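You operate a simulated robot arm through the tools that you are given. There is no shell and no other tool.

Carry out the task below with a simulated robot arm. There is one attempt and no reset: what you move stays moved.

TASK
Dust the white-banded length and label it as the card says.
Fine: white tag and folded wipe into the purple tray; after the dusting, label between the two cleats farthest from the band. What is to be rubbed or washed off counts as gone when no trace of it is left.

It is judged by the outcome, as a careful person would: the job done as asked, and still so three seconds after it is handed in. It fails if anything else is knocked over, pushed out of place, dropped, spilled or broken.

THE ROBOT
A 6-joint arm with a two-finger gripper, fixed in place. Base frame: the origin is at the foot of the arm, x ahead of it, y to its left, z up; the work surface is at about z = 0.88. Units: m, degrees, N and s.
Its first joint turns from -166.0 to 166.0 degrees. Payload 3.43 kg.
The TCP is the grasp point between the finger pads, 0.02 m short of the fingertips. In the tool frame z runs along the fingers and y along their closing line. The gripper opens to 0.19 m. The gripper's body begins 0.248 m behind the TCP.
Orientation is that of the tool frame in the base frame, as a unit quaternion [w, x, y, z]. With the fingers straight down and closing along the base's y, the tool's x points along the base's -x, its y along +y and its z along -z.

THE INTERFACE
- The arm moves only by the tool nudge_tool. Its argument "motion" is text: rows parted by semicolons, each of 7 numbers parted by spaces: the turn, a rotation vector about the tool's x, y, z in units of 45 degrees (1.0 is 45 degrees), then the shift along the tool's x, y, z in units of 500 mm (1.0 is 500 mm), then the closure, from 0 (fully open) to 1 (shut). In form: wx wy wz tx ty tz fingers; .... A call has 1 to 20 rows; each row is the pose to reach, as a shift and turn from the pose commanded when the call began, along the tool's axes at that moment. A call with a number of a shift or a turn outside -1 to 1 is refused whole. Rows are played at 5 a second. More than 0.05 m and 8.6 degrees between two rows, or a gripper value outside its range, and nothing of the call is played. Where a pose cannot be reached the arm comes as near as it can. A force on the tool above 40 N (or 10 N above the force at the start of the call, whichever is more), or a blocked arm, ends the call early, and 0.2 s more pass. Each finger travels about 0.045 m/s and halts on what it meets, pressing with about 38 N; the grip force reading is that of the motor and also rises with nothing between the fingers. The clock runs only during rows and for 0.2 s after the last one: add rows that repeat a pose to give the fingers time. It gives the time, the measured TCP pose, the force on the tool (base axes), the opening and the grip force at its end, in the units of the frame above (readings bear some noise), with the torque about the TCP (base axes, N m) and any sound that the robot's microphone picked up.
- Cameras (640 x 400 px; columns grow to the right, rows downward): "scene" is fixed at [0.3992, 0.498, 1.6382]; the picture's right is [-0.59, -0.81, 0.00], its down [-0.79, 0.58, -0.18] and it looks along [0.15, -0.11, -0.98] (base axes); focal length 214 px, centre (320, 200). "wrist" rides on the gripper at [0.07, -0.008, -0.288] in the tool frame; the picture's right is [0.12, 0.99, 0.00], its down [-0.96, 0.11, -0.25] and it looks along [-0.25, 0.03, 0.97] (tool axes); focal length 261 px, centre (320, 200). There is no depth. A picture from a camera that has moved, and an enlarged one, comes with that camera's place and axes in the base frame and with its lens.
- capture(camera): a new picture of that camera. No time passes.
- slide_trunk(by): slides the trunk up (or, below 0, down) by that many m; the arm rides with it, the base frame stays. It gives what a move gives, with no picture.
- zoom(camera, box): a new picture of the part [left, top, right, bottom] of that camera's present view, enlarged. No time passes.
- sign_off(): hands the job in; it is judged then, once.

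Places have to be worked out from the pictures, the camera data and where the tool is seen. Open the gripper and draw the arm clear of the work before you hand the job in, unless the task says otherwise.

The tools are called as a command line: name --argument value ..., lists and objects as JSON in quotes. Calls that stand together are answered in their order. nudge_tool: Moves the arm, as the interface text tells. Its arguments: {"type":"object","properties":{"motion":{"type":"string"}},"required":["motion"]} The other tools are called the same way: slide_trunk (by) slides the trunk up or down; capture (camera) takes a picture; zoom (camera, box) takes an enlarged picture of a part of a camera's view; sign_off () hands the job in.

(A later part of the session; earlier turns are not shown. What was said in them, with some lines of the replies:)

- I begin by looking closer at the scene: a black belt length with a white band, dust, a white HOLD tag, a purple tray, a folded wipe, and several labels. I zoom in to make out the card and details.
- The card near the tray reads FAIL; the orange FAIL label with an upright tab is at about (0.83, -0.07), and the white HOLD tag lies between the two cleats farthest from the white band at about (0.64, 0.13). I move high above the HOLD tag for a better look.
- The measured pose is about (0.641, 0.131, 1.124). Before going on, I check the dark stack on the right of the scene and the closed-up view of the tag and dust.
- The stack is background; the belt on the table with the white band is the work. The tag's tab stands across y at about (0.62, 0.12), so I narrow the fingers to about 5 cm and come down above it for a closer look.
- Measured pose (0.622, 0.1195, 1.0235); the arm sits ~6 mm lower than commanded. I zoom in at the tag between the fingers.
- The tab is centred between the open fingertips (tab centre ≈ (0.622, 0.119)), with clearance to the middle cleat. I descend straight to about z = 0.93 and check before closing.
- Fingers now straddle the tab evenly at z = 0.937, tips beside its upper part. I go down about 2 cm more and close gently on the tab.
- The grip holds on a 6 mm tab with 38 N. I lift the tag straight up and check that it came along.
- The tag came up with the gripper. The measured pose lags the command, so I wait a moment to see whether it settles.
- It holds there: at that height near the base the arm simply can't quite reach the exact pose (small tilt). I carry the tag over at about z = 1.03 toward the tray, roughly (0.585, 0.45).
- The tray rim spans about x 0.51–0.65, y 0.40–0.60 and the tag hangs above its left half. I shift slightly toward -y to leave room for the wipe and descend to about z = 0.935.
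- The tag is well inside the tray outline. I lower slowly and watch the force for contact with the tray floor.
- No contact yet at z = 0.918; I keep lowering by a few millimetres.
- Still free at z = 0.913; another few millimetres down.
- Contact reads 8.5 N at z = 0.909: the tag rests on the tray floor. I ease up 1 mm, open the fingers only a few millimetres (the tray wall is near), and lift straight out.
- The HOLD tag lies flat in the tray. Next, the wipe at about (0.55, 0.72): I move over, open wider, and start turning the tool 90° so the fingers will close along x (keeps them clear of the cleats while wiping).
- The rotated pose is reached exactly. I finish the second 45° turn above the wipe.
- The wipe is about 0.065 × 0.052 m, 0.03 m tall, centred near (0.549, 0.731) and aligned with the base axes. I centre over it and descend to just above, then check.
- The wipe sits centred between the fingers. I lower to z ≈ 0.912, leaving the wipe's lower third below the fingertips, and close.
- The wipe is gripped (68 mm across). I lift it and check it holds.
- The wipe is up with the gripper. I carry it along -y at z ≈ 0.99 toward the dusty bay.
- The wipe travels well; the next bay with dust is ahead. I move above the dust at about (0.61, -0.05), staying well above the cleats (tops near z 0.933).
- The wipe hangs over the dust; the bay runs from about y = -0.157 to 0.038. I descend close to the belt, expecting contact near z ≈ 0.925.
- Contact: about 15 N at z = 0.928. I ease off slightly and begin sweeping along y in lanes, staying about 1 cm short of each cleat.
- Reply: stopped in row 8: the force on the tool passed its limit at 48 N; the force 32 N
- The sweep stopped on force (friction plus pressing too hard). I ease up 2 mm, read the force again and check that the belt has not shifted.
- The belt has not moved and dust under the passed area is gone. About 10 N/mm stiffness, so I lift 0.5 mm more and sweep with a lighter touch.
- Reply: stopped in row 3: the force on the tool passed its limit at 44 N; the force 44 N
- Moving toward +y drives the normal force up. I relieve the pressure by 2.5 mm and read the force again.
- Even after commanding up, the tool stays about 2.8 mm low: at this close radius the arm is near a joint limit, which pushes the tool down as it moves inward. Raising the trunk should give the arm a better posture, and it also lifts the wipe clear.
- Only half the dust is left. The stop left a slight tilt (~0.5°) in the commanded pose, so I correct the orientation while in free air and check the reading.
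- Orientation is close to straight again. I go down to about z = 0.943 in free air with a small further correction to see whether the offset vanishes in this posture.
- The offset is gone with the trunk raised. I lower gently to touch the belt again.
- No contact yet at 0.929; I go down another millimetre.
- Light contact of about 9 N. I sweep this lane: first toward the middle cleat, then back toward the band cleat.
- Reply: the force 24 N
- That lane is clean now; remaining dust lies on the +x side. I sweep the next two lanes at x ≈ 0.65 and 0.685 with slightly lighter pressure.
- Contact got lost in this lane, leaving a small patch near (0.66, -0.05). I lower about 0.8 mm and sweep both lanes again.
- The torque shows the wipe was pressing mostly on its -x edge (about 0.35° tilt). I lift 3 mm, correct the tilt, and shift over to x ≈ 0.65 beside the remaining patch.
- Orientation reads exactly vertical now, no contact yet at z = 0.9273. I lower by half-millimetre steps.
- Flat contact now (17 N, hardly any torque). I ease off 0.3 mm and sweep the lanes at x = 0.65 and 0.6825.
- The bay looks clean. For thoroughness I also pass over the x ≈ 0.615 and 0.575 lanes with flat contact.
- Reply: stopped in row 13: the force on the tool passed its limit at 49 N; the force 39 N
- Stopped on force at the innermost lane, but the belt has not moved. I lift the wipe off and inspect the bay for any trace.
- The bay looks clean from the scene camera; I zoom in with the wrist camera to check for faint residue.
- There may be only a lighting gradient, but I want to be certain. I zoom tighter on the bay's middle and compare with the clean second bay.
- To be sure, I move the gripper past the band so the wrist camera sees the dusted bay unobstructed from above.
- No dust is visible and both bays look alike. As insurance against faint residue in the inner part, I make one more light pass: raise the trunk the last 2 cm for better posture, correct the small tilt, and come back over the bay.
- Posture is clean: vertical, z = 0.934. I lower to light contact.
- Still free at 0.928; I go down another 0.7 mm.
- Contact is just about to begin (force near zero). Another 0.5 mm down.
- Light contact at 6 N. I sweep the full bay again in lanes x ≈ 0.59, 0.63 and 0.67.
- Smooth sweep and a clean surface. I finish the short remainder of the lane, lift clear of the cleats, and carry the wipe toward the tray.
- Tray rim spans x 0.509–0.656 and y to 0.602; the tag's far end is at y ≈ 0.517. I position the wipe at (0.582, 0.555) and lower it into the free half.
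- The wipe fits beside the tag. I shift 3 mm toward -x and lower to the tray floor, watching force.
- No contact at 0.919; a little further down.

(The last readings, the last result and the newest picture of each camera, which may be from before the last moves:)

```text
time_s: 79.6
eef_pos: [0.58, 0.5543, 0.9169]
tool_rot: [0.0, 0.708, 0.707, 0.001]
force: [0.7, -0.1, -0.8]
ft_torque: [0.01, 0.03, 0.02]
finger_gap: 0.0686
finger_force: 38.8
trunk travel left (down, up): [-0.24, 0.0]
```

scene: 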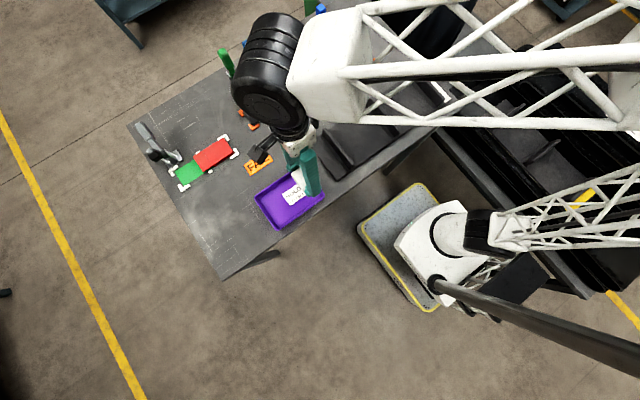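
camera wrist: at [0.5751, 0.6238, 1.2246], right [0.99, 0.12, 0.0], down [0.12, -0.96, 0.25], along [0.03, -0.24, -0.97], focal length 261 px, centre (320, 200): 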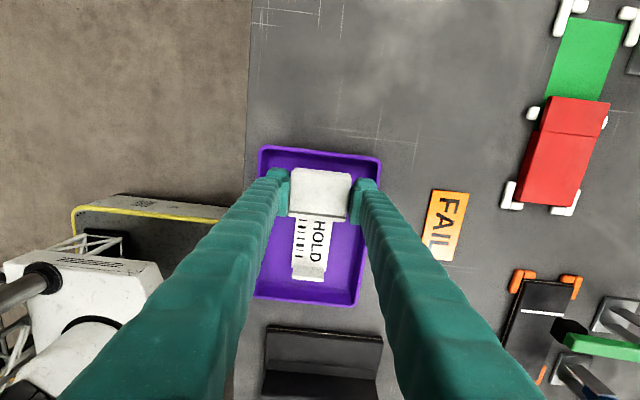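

nudge_tool --motion "0 0 0 0 0 0.002 1; 0 0 0 0 0 0.003 1; 0 0 0 0 0 0.003 1"

zoom --camera "wrist" --box '[220, 120, 420, 300]'

```text
time_s: 80.4
eef_pos: [0.58, 0.5559, 0.9158]
tool_rot: [0.0, 0.707, 0.707, 0.002]
force: [-2.6, -1.1, 9.0]
ft_torque: [-0.01, 0.09, -0.02]
finger_gap: 0.0684
finger_force: 38.5
trunk travel left (down, up): [-0.24, 0.0]
```

```text
2.22 times, centred on (320, 210) of wrist
camera zoom: at [0.5712, 0.6252, 1.2044], right [0.99, 0.12, 0.0], down [0.12, -0.96, 0.25], along [0.03, -0.24, -0.97], focal length 579 px, centre (320, 178)
```

zoom: 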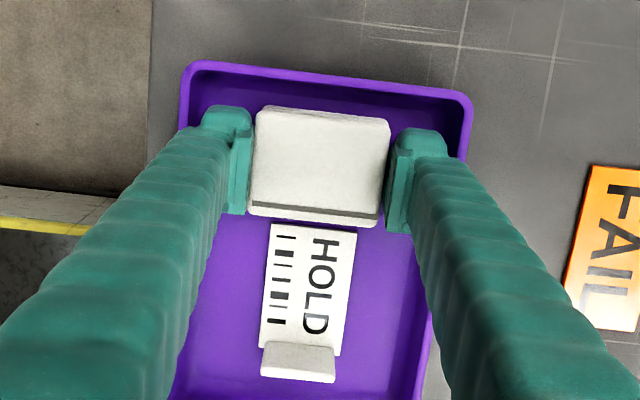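

The wipe rests on the tray floor (9 N). I ease off, open the fingers about 4 mm each side, and lift straight up.

nudge_tool --motion "0 0 0 0 0 -0.001 1; 0 0 0 0 0 -0.001 0.6; 0 0 0 0 0 -0.001 0.6; 0 0 0 0 0 -0.001 0.6; 0 0 0 0 0 -0.02 0.6; 0 0 0 0 0 -0.06 0.6; 0 0 0 0 0 -0.11 0.6; 0 0 0 0 0 -0.16 0.6; 0 0 0 0 0 -0.16 0.6"

capture --camera "wrist"

capture --camera "scene"

```text
time_s: 82.4
eef_pos: [0.5787, 0.555, 0.9946]
tool_rot: [0.0, 0.707, 0.707, 0.001]
force: [-0.8, -0.4, 0.7]
ft_torque: [0.03, 0.03, 0.0]
finger_gap: 0.076
finger_force: 0.2
trunk travel left (down, up): [-0.24, 0.0]
```

```text
taken
camera wrist: at [0.5697, 0.6256, 1.2835], right [0.99, 0.12, 0.0], down [0.12, -0.96, 0.25], along [0.03, -0.24, -0.97], focal length 261 px, centre (320, 200)
```

wrist: 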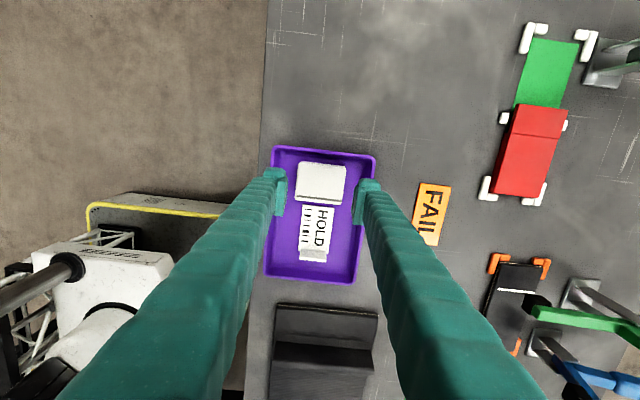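

```text
taken
```

scene: 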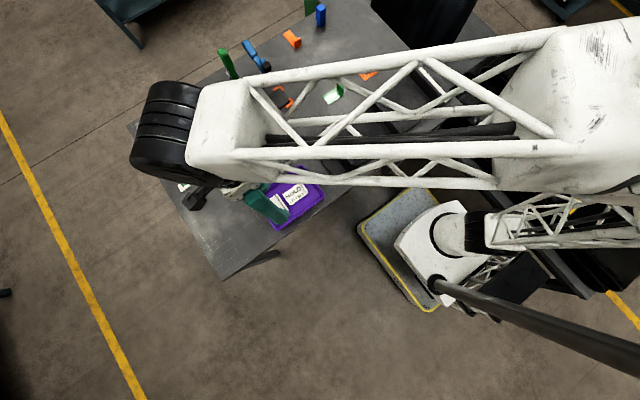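

Both tag and wipe lie in the tray. Now to the FAIL label near (0.83, -0.07): I rise a little, travel over the open table, and turn the tool back by the first 45°.

nudge_tool --motion "0 0 0 0 0 -0.07 0.65; 0 0 -0.11 -0.079 0.038 -0.07 0.737; 0 0 -0.22 -0.158 0.076 -0.07 0.737; 0 0 -0.33 -0.237 0.114 -0.07 0.737; 0 0 -0.44 -0.316 0.151 -0.07 0.737; 0 0 -0.55 -0.395 0.189 -0.07 0.737; 0 0 -0.66 -0.474 0.227 -0.07 0.737; 0 0 -0.77 -0.553 0.265 -0.07 0.737; 0 0 -0.88 -0.632 0.303 -0.07 0.737; 0 0 -1 -0.71 0.34 -0.07 0.737; 0 0 -1 -0.71 0.34 -0.07 0.737"

capture --camera "wrist"

```text
time_s: 84.8
eef_pos: [0.7483, 0.2024, 1.0304]
tool_rot: [0.0, 0.382, 0.924, 0.0]
force: [-0.9, 0.6, 0.4]
ft_torque: [0.0, 0.04, -0.04]
finger_gap: 0.0499
finger_force: 0.1
trunk travel left (down, up): [-0.24, 0.0]
```

```text
taken
camera wrist: at [0.692, 0.2457, 1.3179], right [0.62, 0.79, 0.0], down [0.76, -0.6, 0.25], along [0.2, -0.15, -0.97], focal length 261 px, centre (320, 200)
```

wrist: 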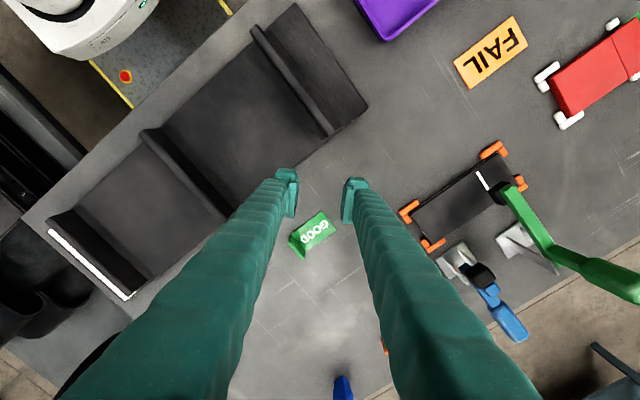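

The open view shows the belt free of dust. I go on to above the FAIL label and finish the turn so the fingers close along y across its tab.

nudge_tool --motion "0 0 -0.14 -0.07 -0.041 0 0.737; 0 0 -0.28 -0.14 -0.082 0 0.737; 0 0 -0.42 -0.21 -0.123 0 0.737; 0 0 -0.56 -0.28 -0.164 0 0.737; 0 0 -0.7 -0.35 -0.205 0 0.737; 0 0 -0.84 -0.42 -0.246 0 0.737; 0 0 -1 -0.4907 -0.287 0 0.737; 0 0 -1 -0.4907 -0.287 0 0.737"

capture --camera "wrist"

zoom --camera "wrist" --box '[240, 110, 400, 210]'

zoom --camera "scene" --box '[300, 40, 420, 140]'

```text
time_s: 86.6
eef_pos: [0.8238, -0.0752, 1.0287]
tool_rot: [0.001, 0.0, 1.0, 0.001]
force: [0.9, -0.1, -0.4]
ft_torque: [0.03, 0.01, 0.02]
finger_gap: 0.05
finger_force: 0.1
trunk travel left (down, up): [-0.24, 0.0]
```

```text
taken
camera wrist: at [0.7529, -0.0843, 1.3177], right [-0.12, 0.99, 0.0], down [0.96, 0.12, 0.25], along [0.25, 0.03, -0.97], focal length 261 px, centre (320, 200)
```

wrist: 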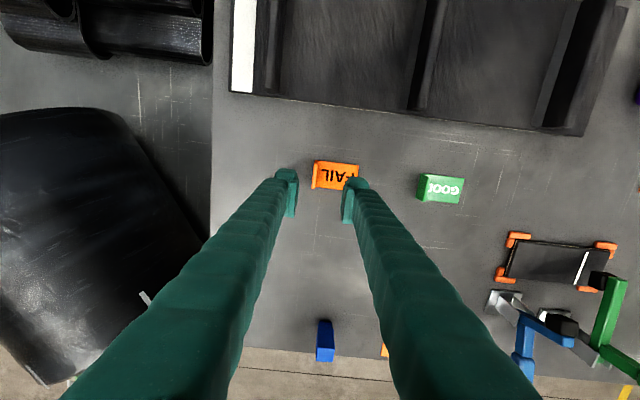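

```text
4.00 times, centred on (320, 160) of wrist
camera zoom: at [0.7529, -0.0843, 1.3177], right [-0.12, 0.99, 0.0], down [0.96, 0.12, 0.25], along [0.25, 0.03, -0.97], focal length 1043 px, centre (320, 360)
```

zoom: 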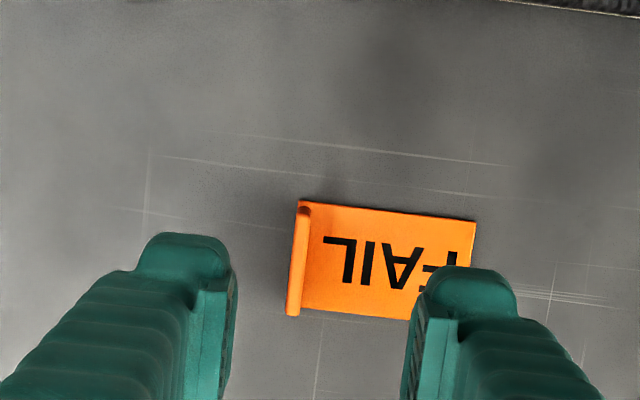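

```text
4.00 times, centred on (360, 90) of scene
camera zoom: at [0.3992, 0.498, 1.6382], right [-0.59, -0.81, 0.0], down [-0.79, 0.58, -0.18], along [0.15, -0.11, -0.98], focal length 858 px, centre (160, 640)
```

zoom: 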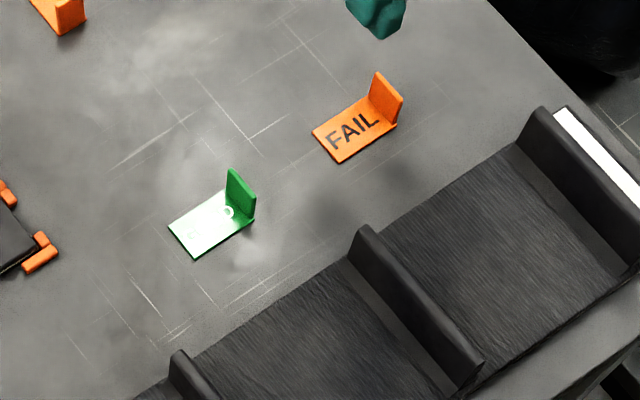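

The FAIL label's tab is at about (0.818, -0.084), square to the axes. I shift over it and descend to just around the tab top, then check.

nudge_tool --motion "0 0 0 0.012 -0.018 0.02 0.737; 0 0 0 0.012 -0.018 0.08 0.737; 0 0 0 0.012 -0.018 0.14 0.737; 0 0 0 0.012 -0.018 0.18 0.737; 0 0 0 0.012 -0.018 0.18 0.737"

zoom --camera "wrist" --box '[240, 130, 400, 230]'

zoom --camera "scene" --box '[310, 30, 430, 130]'

```text
time_s: 87.8
eef_pos: [0.8166, -0.0839, 0.9388]
tool_rot: [0.0, 0.001, 1.0, 0.0]
force: [-0.2, -0.2, 0.7]
ft_torque: [-0.01, 0.02, 0.0]
finger_gap: 0.0502
finger_force: 0.1
trunk travel left (down, up): [-0.24, 0.0]
```

```text
4.00 times, centred on (320, 180) of wrist
camera zoom: at [0.7461, -0.0926, 1.2267], right [-0.12, 0.99, 0.0], down [0.96, 0.12, 0.25], along [0.25, 0.03, -0.97], focal length 1043 px, centre (320, 280)
```

zoom: 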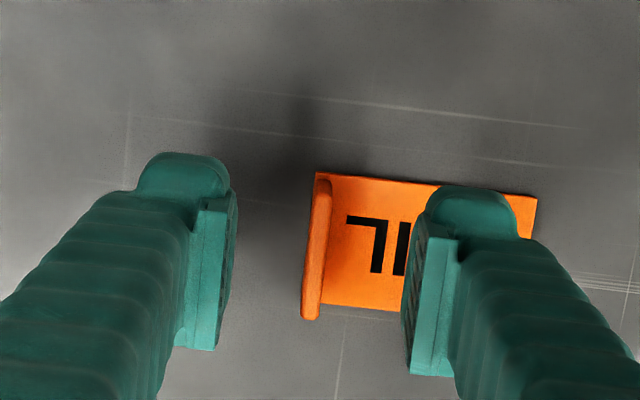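

```text
4.00 times, centred on (370, 80) of scene
camera zoom: at [0.3992, 0.498, 1.6382], right [-0.59, -0.81, 0.0], down [-0.79, 0.58, -0.18], along [0.15, -0.11, -0.98], focal length 858 px, centre (120, 680)
```

zoom: 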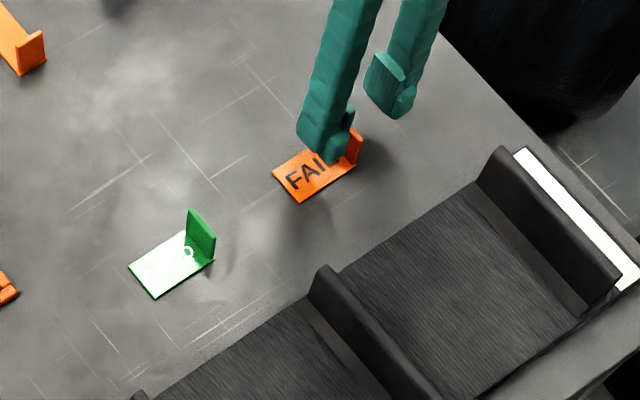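

Fingers straddle the tab evenly. I descend 3 cm and close on it.

nudge_tool --motion "0 0 0 0 0 0.03 0.737; 0 0 0 0 0 0.05 0.737; 0 0 0 0 0 0.06 0.737; 0 0 0 0 0 0.06 0.737; 0 0 0 0 0 0.06 0.85; 0 0 0 0 0 0.06 0.95; 0 0 0 0 0 0.06 1; 0 0 0 0 0 0.06 1; 0 0 0 0 0 0.06 1; 0 0 0 0 0 0.06 1"

zoom --camera "wrist" --box '[240, 130, 400, 230]'

```text
time_s: 90.0
eef_pos: [0.8169, -0.0831, 0.9091]
tool_rot: [0.001, 0.0, 1.0, 0.002]
force: [-0.2, 0.8, -0.2]
ft_torque: [-0.01, -0.01, 0.04]
finger_gap: 0.0059
finger_force: 37.7
trunk travel left (down, up): [-0.24, 0.0]
```

```text
4.00 times, centred on (320, 180) of wrist
camera zoom: at [0.7458, -0.0925, 1.1976], right [-0.12, 0.99, 0.0], down [0.96, 0.12, 0.25], along [0.25, 0.03, -0.97], focal length 1043 px, centre (320, 280)
```

zoom: 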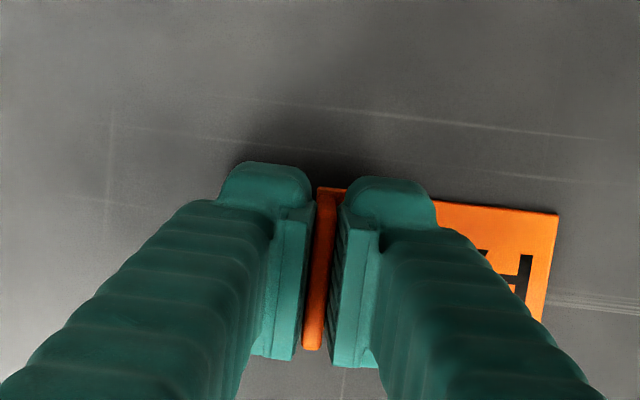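

The tab is gripped (6 mm). I lift the FAIL label and carry it above the bay between the middle and far cleats, tab target about (0.625, 0.122).

nudge_tool --motion "0 0 0 0 0 -0.03 1; 0 0 0 0 0 -0.09 1; 0 0 0 0 0 -0.15 1; 0 0 0 0 0 -0.19 1; 0 0 0 0.055 0.059 -0.19 1; 0 0 0 0.11 0.118 -0.19 1; 0 0 0 0.165 0.177 -0.19 1; 0 0 0 0.22 0.236 -0.19 1; 0 0 0 0.275 0.295 -0.19 1; 0 0 0 0.33 0.354 -0.19 1; 0 0 0 0.386 0.412 -0.19 1; 0 0 0 0.386 0.412 -0.19 1"

capture --camera "wrist"

capture --camera "scene"

```text
time_s: 92.6
eef_pos: [0.622, 0.1221, 1.0031]
tool_rot: [-0.001, 0.0, 1.0, 0.0]
force: [0.6, 0.5, -0.3]
ft_torque: [-0.04, 0.06, -0.01]
finger_gap: 0.0061
finger_force: 37.2
trunk travel left (down, up): [-0.24, 0.0]
```

```text
taken
camera wrist: at [0.5525, 0.1132, 1.2912], right [-0.12, 0.99, 0.0], down [0.96, 0.11, 0.25], along [0.24, 0.03, -0.97], focal length 261 px, centre (320, 200)
```

wrist: 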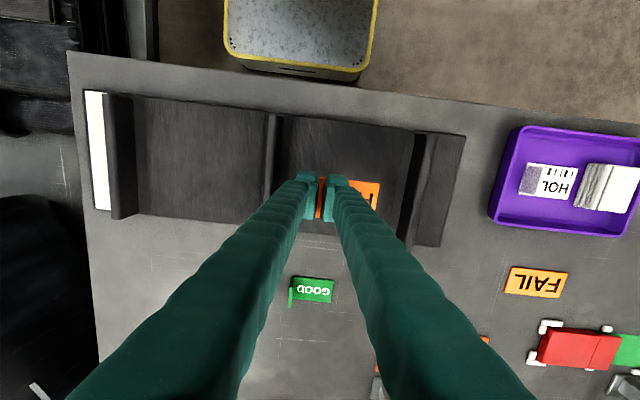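

```text
taken
```

scene: 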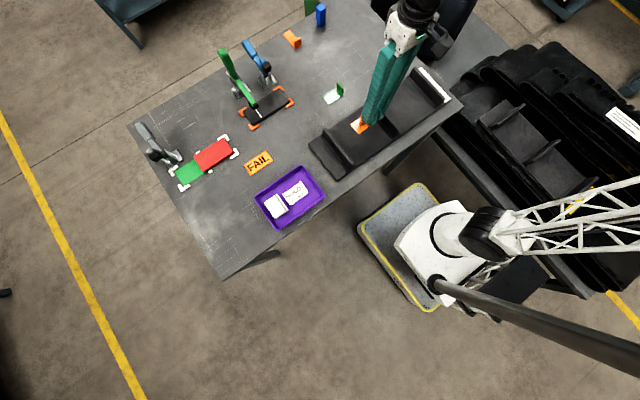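

The dusted bay is clean in this view, and the label hangs over the target bay. I lower it toward the belt surface (contact expected near z ≈ 0.92).

nudge_tool --motion "0 0 0 0 0 0.05 1; 0 0 0 0 0 0.1 1; 0 0 0 0 0 0.13 1; 0 0 0 0 0 0.144 1; 0 0 0 0 0 0.15 1; 0 0 0 0 0 0.15 1"

zoom --camera "wrist" --box '[220, 110, 460, 260]'

zoom --camera "scene" --box '[300, 70, 420, 170]'

```text
time_s: 94.0
eef_pos: [0.6251, 0.1223, 0.93]
tool_rot: [0.001, -0.001, 1.0, 0.001]
force: [-0.4, 1.4, -0.1]
ft_torque: [0.0, 0.0, 0.0]
finger_gap: 0.006
finger_force: 37.3
trunk travel left (down, up): [-0.24, 0.0]
```

```text
2.67 times, centred on (340, 185) of wrist
camera zoom: at [0.5521, 0.1129, 1.2184], right [-0.12, 0.99, 0.0], down [0.96, 0.12, 0.25], along [0.25, 0.03, -0.97], focal length 695 px, centre (267, 240)
```

zoom: 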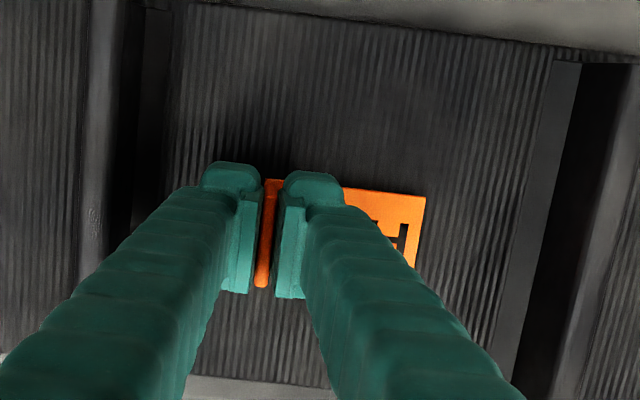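

```text
4.00 times, centred on (360, 120) of scene
camera zoom: at [0.3992, 0.498, 1.6382], right [-0.59, -0.81, 0.0], down [-0.79, 0.58, -0.18], along [0.15, -0.11, -0.98], focal length 858 px, centre (160, 520)
```

zoom: 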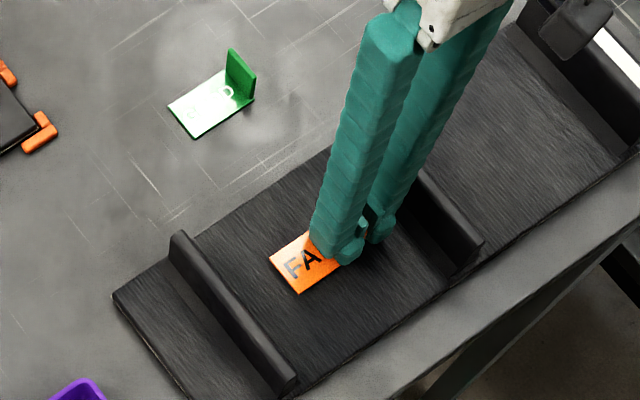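

The label hovers a few millimetres above the belt. I lower in small steps until contact.

nudge_tool --motion "0 0 0 0 0 0.004 1; 0 0 0 0 0 0.008 1; 0 0 0 0 0 0.011 1; 0 0 0 0 0 0.011 1"

```text
time_s: 95.0
eef_pos: [0.6229, 0.1212, 0.9247]
tool_rot: [0.001, -0.001, 1.0, 0.001]
force: [-1.0, -1.2, 16.0]
ft_torque: [-0.01, 0.01, 0.02]
finger_gap: 0.0061
finger_force: 36.9
trunk travel left (down, up): [-0.24, 0.0]
```

Contact (16 N): the label is on the belt. I ease off a fraction, open the fingers, and lift straight up.

nudge_tool --motion "0 0 0 0 0 -0.0012 1; 0 0 0 0 0 -0.0016 1; 0 0 0 0 0 -0.0016 0.93; 0 0 0 0 0 -0.0016 0.86; 0 0 0 0 0 -0.0016 0.84; 0 0 0 0 0 -0.0016 0.84; 0 0 0 0 0 -0.02 0.84; 0 0 0 0 0 -0.06 0.84; 0 0 0 0 0 -0.11 0.84; 0 0 0 0 0 -0.15 0.84; 0 0 0 0 0 -0.15 0.84"

capture --camera "wrist"

zoom --camera "scene" --box '[290, 50, 470, 190]'

```text
time_s: 97.4
eef_pos: [0.624, 0.1223, 0.9993]
tool_rot: [0.0, 0.0, 1.0, 0.001]
force: [0.7, 1.0, 0.4]
ft_torque: [0.04, 0.03, -0.04]
finger_gap: 0.0305
finger_force: 0.1
trunk travel left (down, up): [-0.24, 0.0]
```

```text
taken
camera wrist: at [0.5522, 0.1141, 1.2856], right [-0.12, 0.99, 0.0], down [0.96, 0.12, 0.25], along [0.25, 0.03, -0.97], focal length 261 px, centre (320, 200)
```

wrist: 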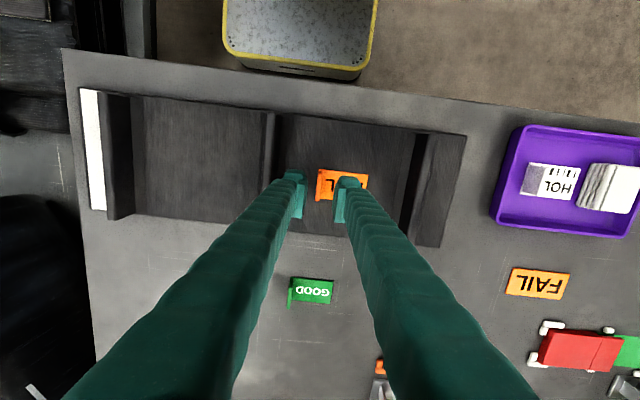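

```text
2.86 times, centred on (380, 120) of scene
camera zoom: at [0.3992, 0.498, 1.6382], right [-0.59, -0.81, 0.0], down [-0.79, 0.58, -0.18], along [0.15, -0.11, -0.98], focal length 613 px, centre (149, 429)
```

zoom: 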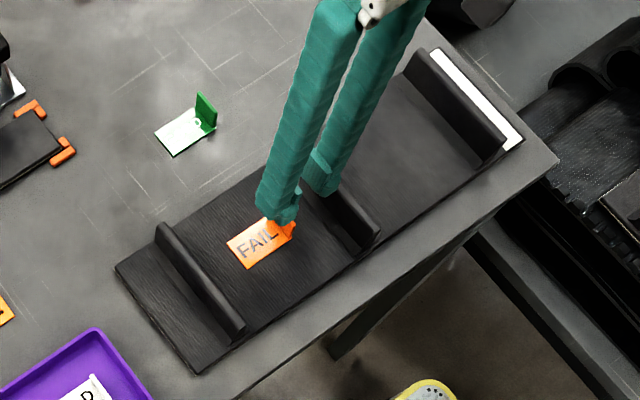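

The FAIL label lies between the middle and far cleats. I draw the arm clear: up and over the open table, opening the gripper fully.

nudge_tool --motion "0 0 0 0 0 -0.05 0.84; 0 0 0 -0.06 0.02 -0.1 0.8; 0 0 0 -0.13 0.04 -0.14 0.7; 0 0 0 -0.2 0.06 -0.18 0.5; 0 0 0 -0.27 0.09 -0.22 0.3; 0 0 0 -0.34 0.11 -0.24 0.1; 0 0 0 -0.36 0.12 -0.25 0; 0 0 0 -0.36 0.12 -0.25 0; 0 0 0 -0.36 0.12 -0.25 0; 0 0 0 -0.36 0.12 -0.25 0; 0 0 0 -0.36 0.12 -0.25 0; 0 0 0 -0.36 0.12 -0.25 0"

capture --camera "wrist"

capture --camera "scene"

zoom --camera "wrist" --box '[90, 0, 430, 200]'

zoom --camera "scene" --box '[290, 50, 470, 190]'

```text
time_s: 100.0
eef_pos: [0.8017, 0.1809, 1.1239]
tool_rot: [0.0, 0.0, 1.0, 0.001]
force: [-0.1, 0.5, -0.8]
ft_torque: [-0.02, 0.03, -0.02]
finger_gap: 0.1901
finger_force: 0.1
trunk travel left (down, up): [-0.24, 0.0]
```

```text
taken
camera wrist: at [0.7309, 0.1732, 1.4116], right [-0.12, 0.99, 0.0], down [0.96, 0.12, 0.25], along [0.25, 0.03, -0.97], focal length 261 px, centre (320, 200)
```

wrist: 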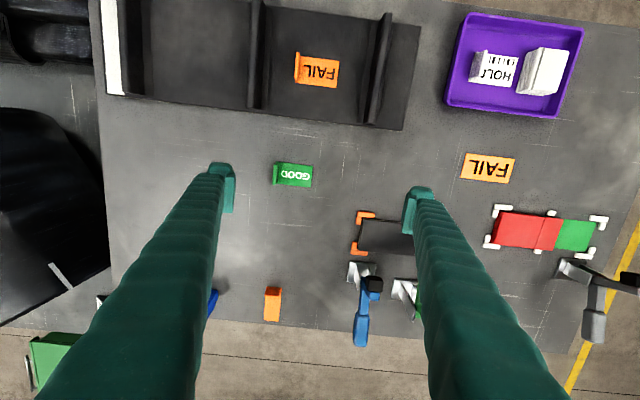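

```text
taken
```

scene: 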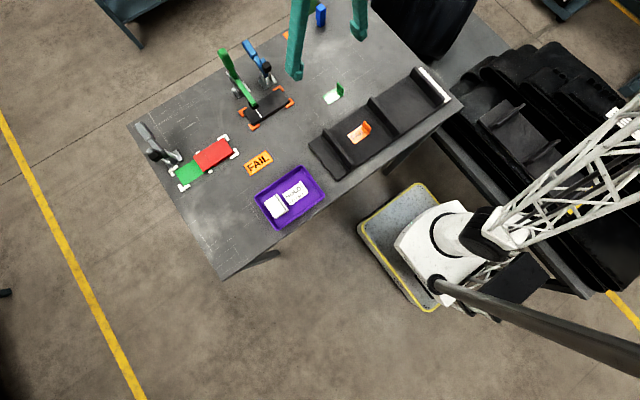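

```text
1.88 times, centred on (260, 100) of wrist
camera zoom: at [0.7309, 0.1732, 1.4116], right [-0.12, 0.99, 0.0], down [0.96, 0.12, 0.25], along [0.25, 0.03, -0.97], focal length 491 px, centre (433, 388)
```

zoom: 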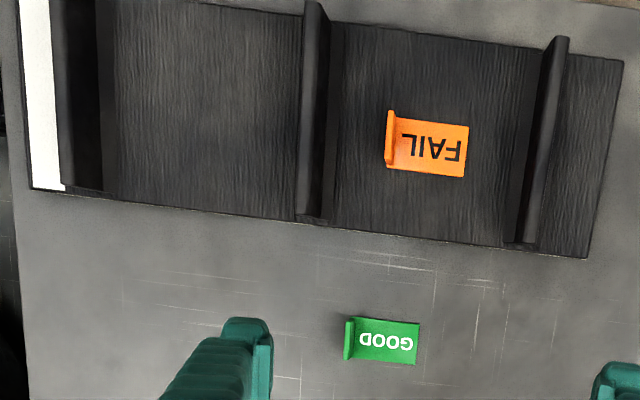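

```text
2.86 times, centred on (380, 120) of scene
camera zoom: at [0.3992, 0.498, 1.6382], right [-0.59, -0.81, 0.0], down [-0.79, 0.58, -0.18], along [0.15, -0.11, -0.98], focal length 613 px, centre (149, 429)
```

zoom: 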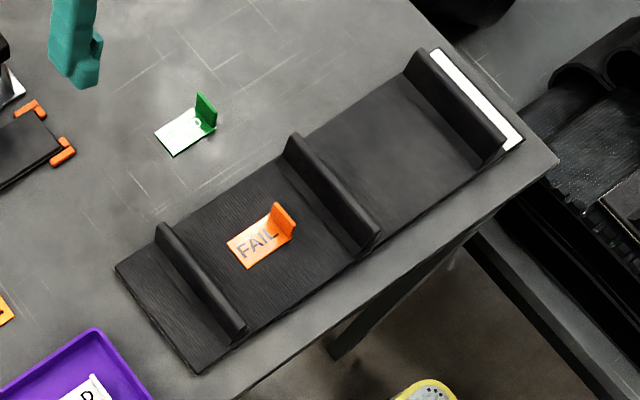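

Everything is in place. I take one last close look at the dusted bay and the tray before handing in.

zoom --camera "scene" --box '[370, 70, 440, 125]'

zoom --camera "wrist" --box '[100, 0, 260, 110]'

zoom --camera "wrist" --box '[430, 0, 610, 200]'

zoom --camera "scene" --box '[310, 100, 400, 170]'

```text
7.27 times, centred on (405, 98) of scene
camera zoom: at [0.3992, 0.498, 1.6382], right [-0.59, -0.81, 0.0], down [-0.79, 0.58, -0.18], along [0.15, -0.11, -0.98], focal length 1560 px, centre (-298, 946)
```

zoom: 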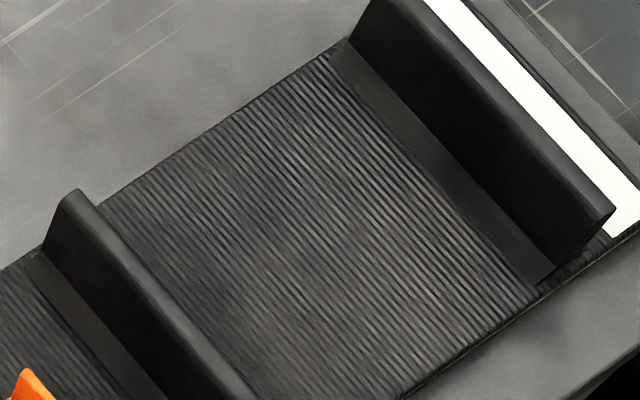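

```text
3.64 times, centred on (180, 55) of wrist
camera zoom: at [0.7309, 0.1732, 1.4116], right [-0.12, 0.99, 0.0], down [0.96, 0.12, 0.25], along [0.25, 0.03, -0.97], focal length 948 px, centre (829, 727)
```

zoom: 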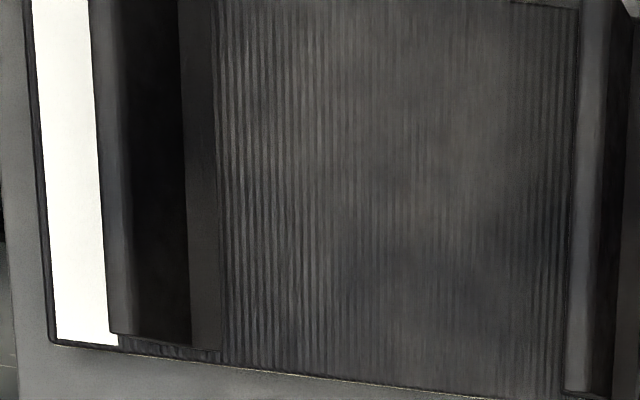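

```text
2.00 times, centred on (520, 100) of wrist
camera zoom: at [0.7309, 0.1732, 1.4116], right [-0.12, 0.99, 0.0], down [0.96, 0.12, 0.25], along [0.25, 0.03, -0.97], focal length 521 px, centre (-80, 400)
```

zoom: 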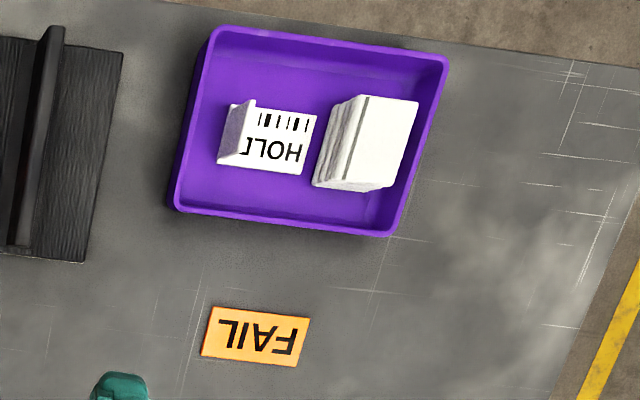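

```text
5.71 times, centred on (355, 135) of scene
camera zoom: at [0.3992, 0.498, 1.6382], right [-0.59, -0.81, 0.0], down [-0.79, 0.58, -0.18], along [0.15, -0.11, -0.98], focal length 1226 px, centre (120, 571)
```

zoom: 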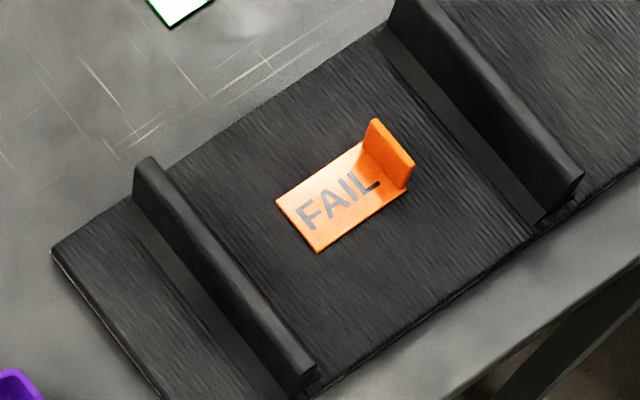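

The belt shows no dust, and the white tag and folded wipe sit flat in the purple tray. The FAIL label lies upright between the two cleats farthest from the band, nothing else has moved, and the gripper is open and clear. I hand the job in.

sign_off

```text
The job is handed in.
```

The white-banded length is dusted and labelled FAIL, as the card says, and the job is handed in.

- **Dusting:** I wiped the dusty bay until no dust was visible in either camera, then went over it once more lightly. Close up, the middle of the bay looks slightly lighter in places. I took that for lighting, since there was no speckle left, but the cameras can't settle it completely.
- **Purple tray:** The white HOLD tag and the folded wipe are both in it, side by side.
- **Label:** The FAIL label lies flat with its tab upright between the two cleats farthest from the band. I placed it after the dusting.
- **Force stops:** Wiping stopped three times when the force on the tool passed its limit. The belt looked unmoved after each stop, and nothing else looked disturbed at the end.
- **Robot:** The gripper is open and the arm is clear of the work. I raised the trunk to the top of its travel for better reach and left it there.
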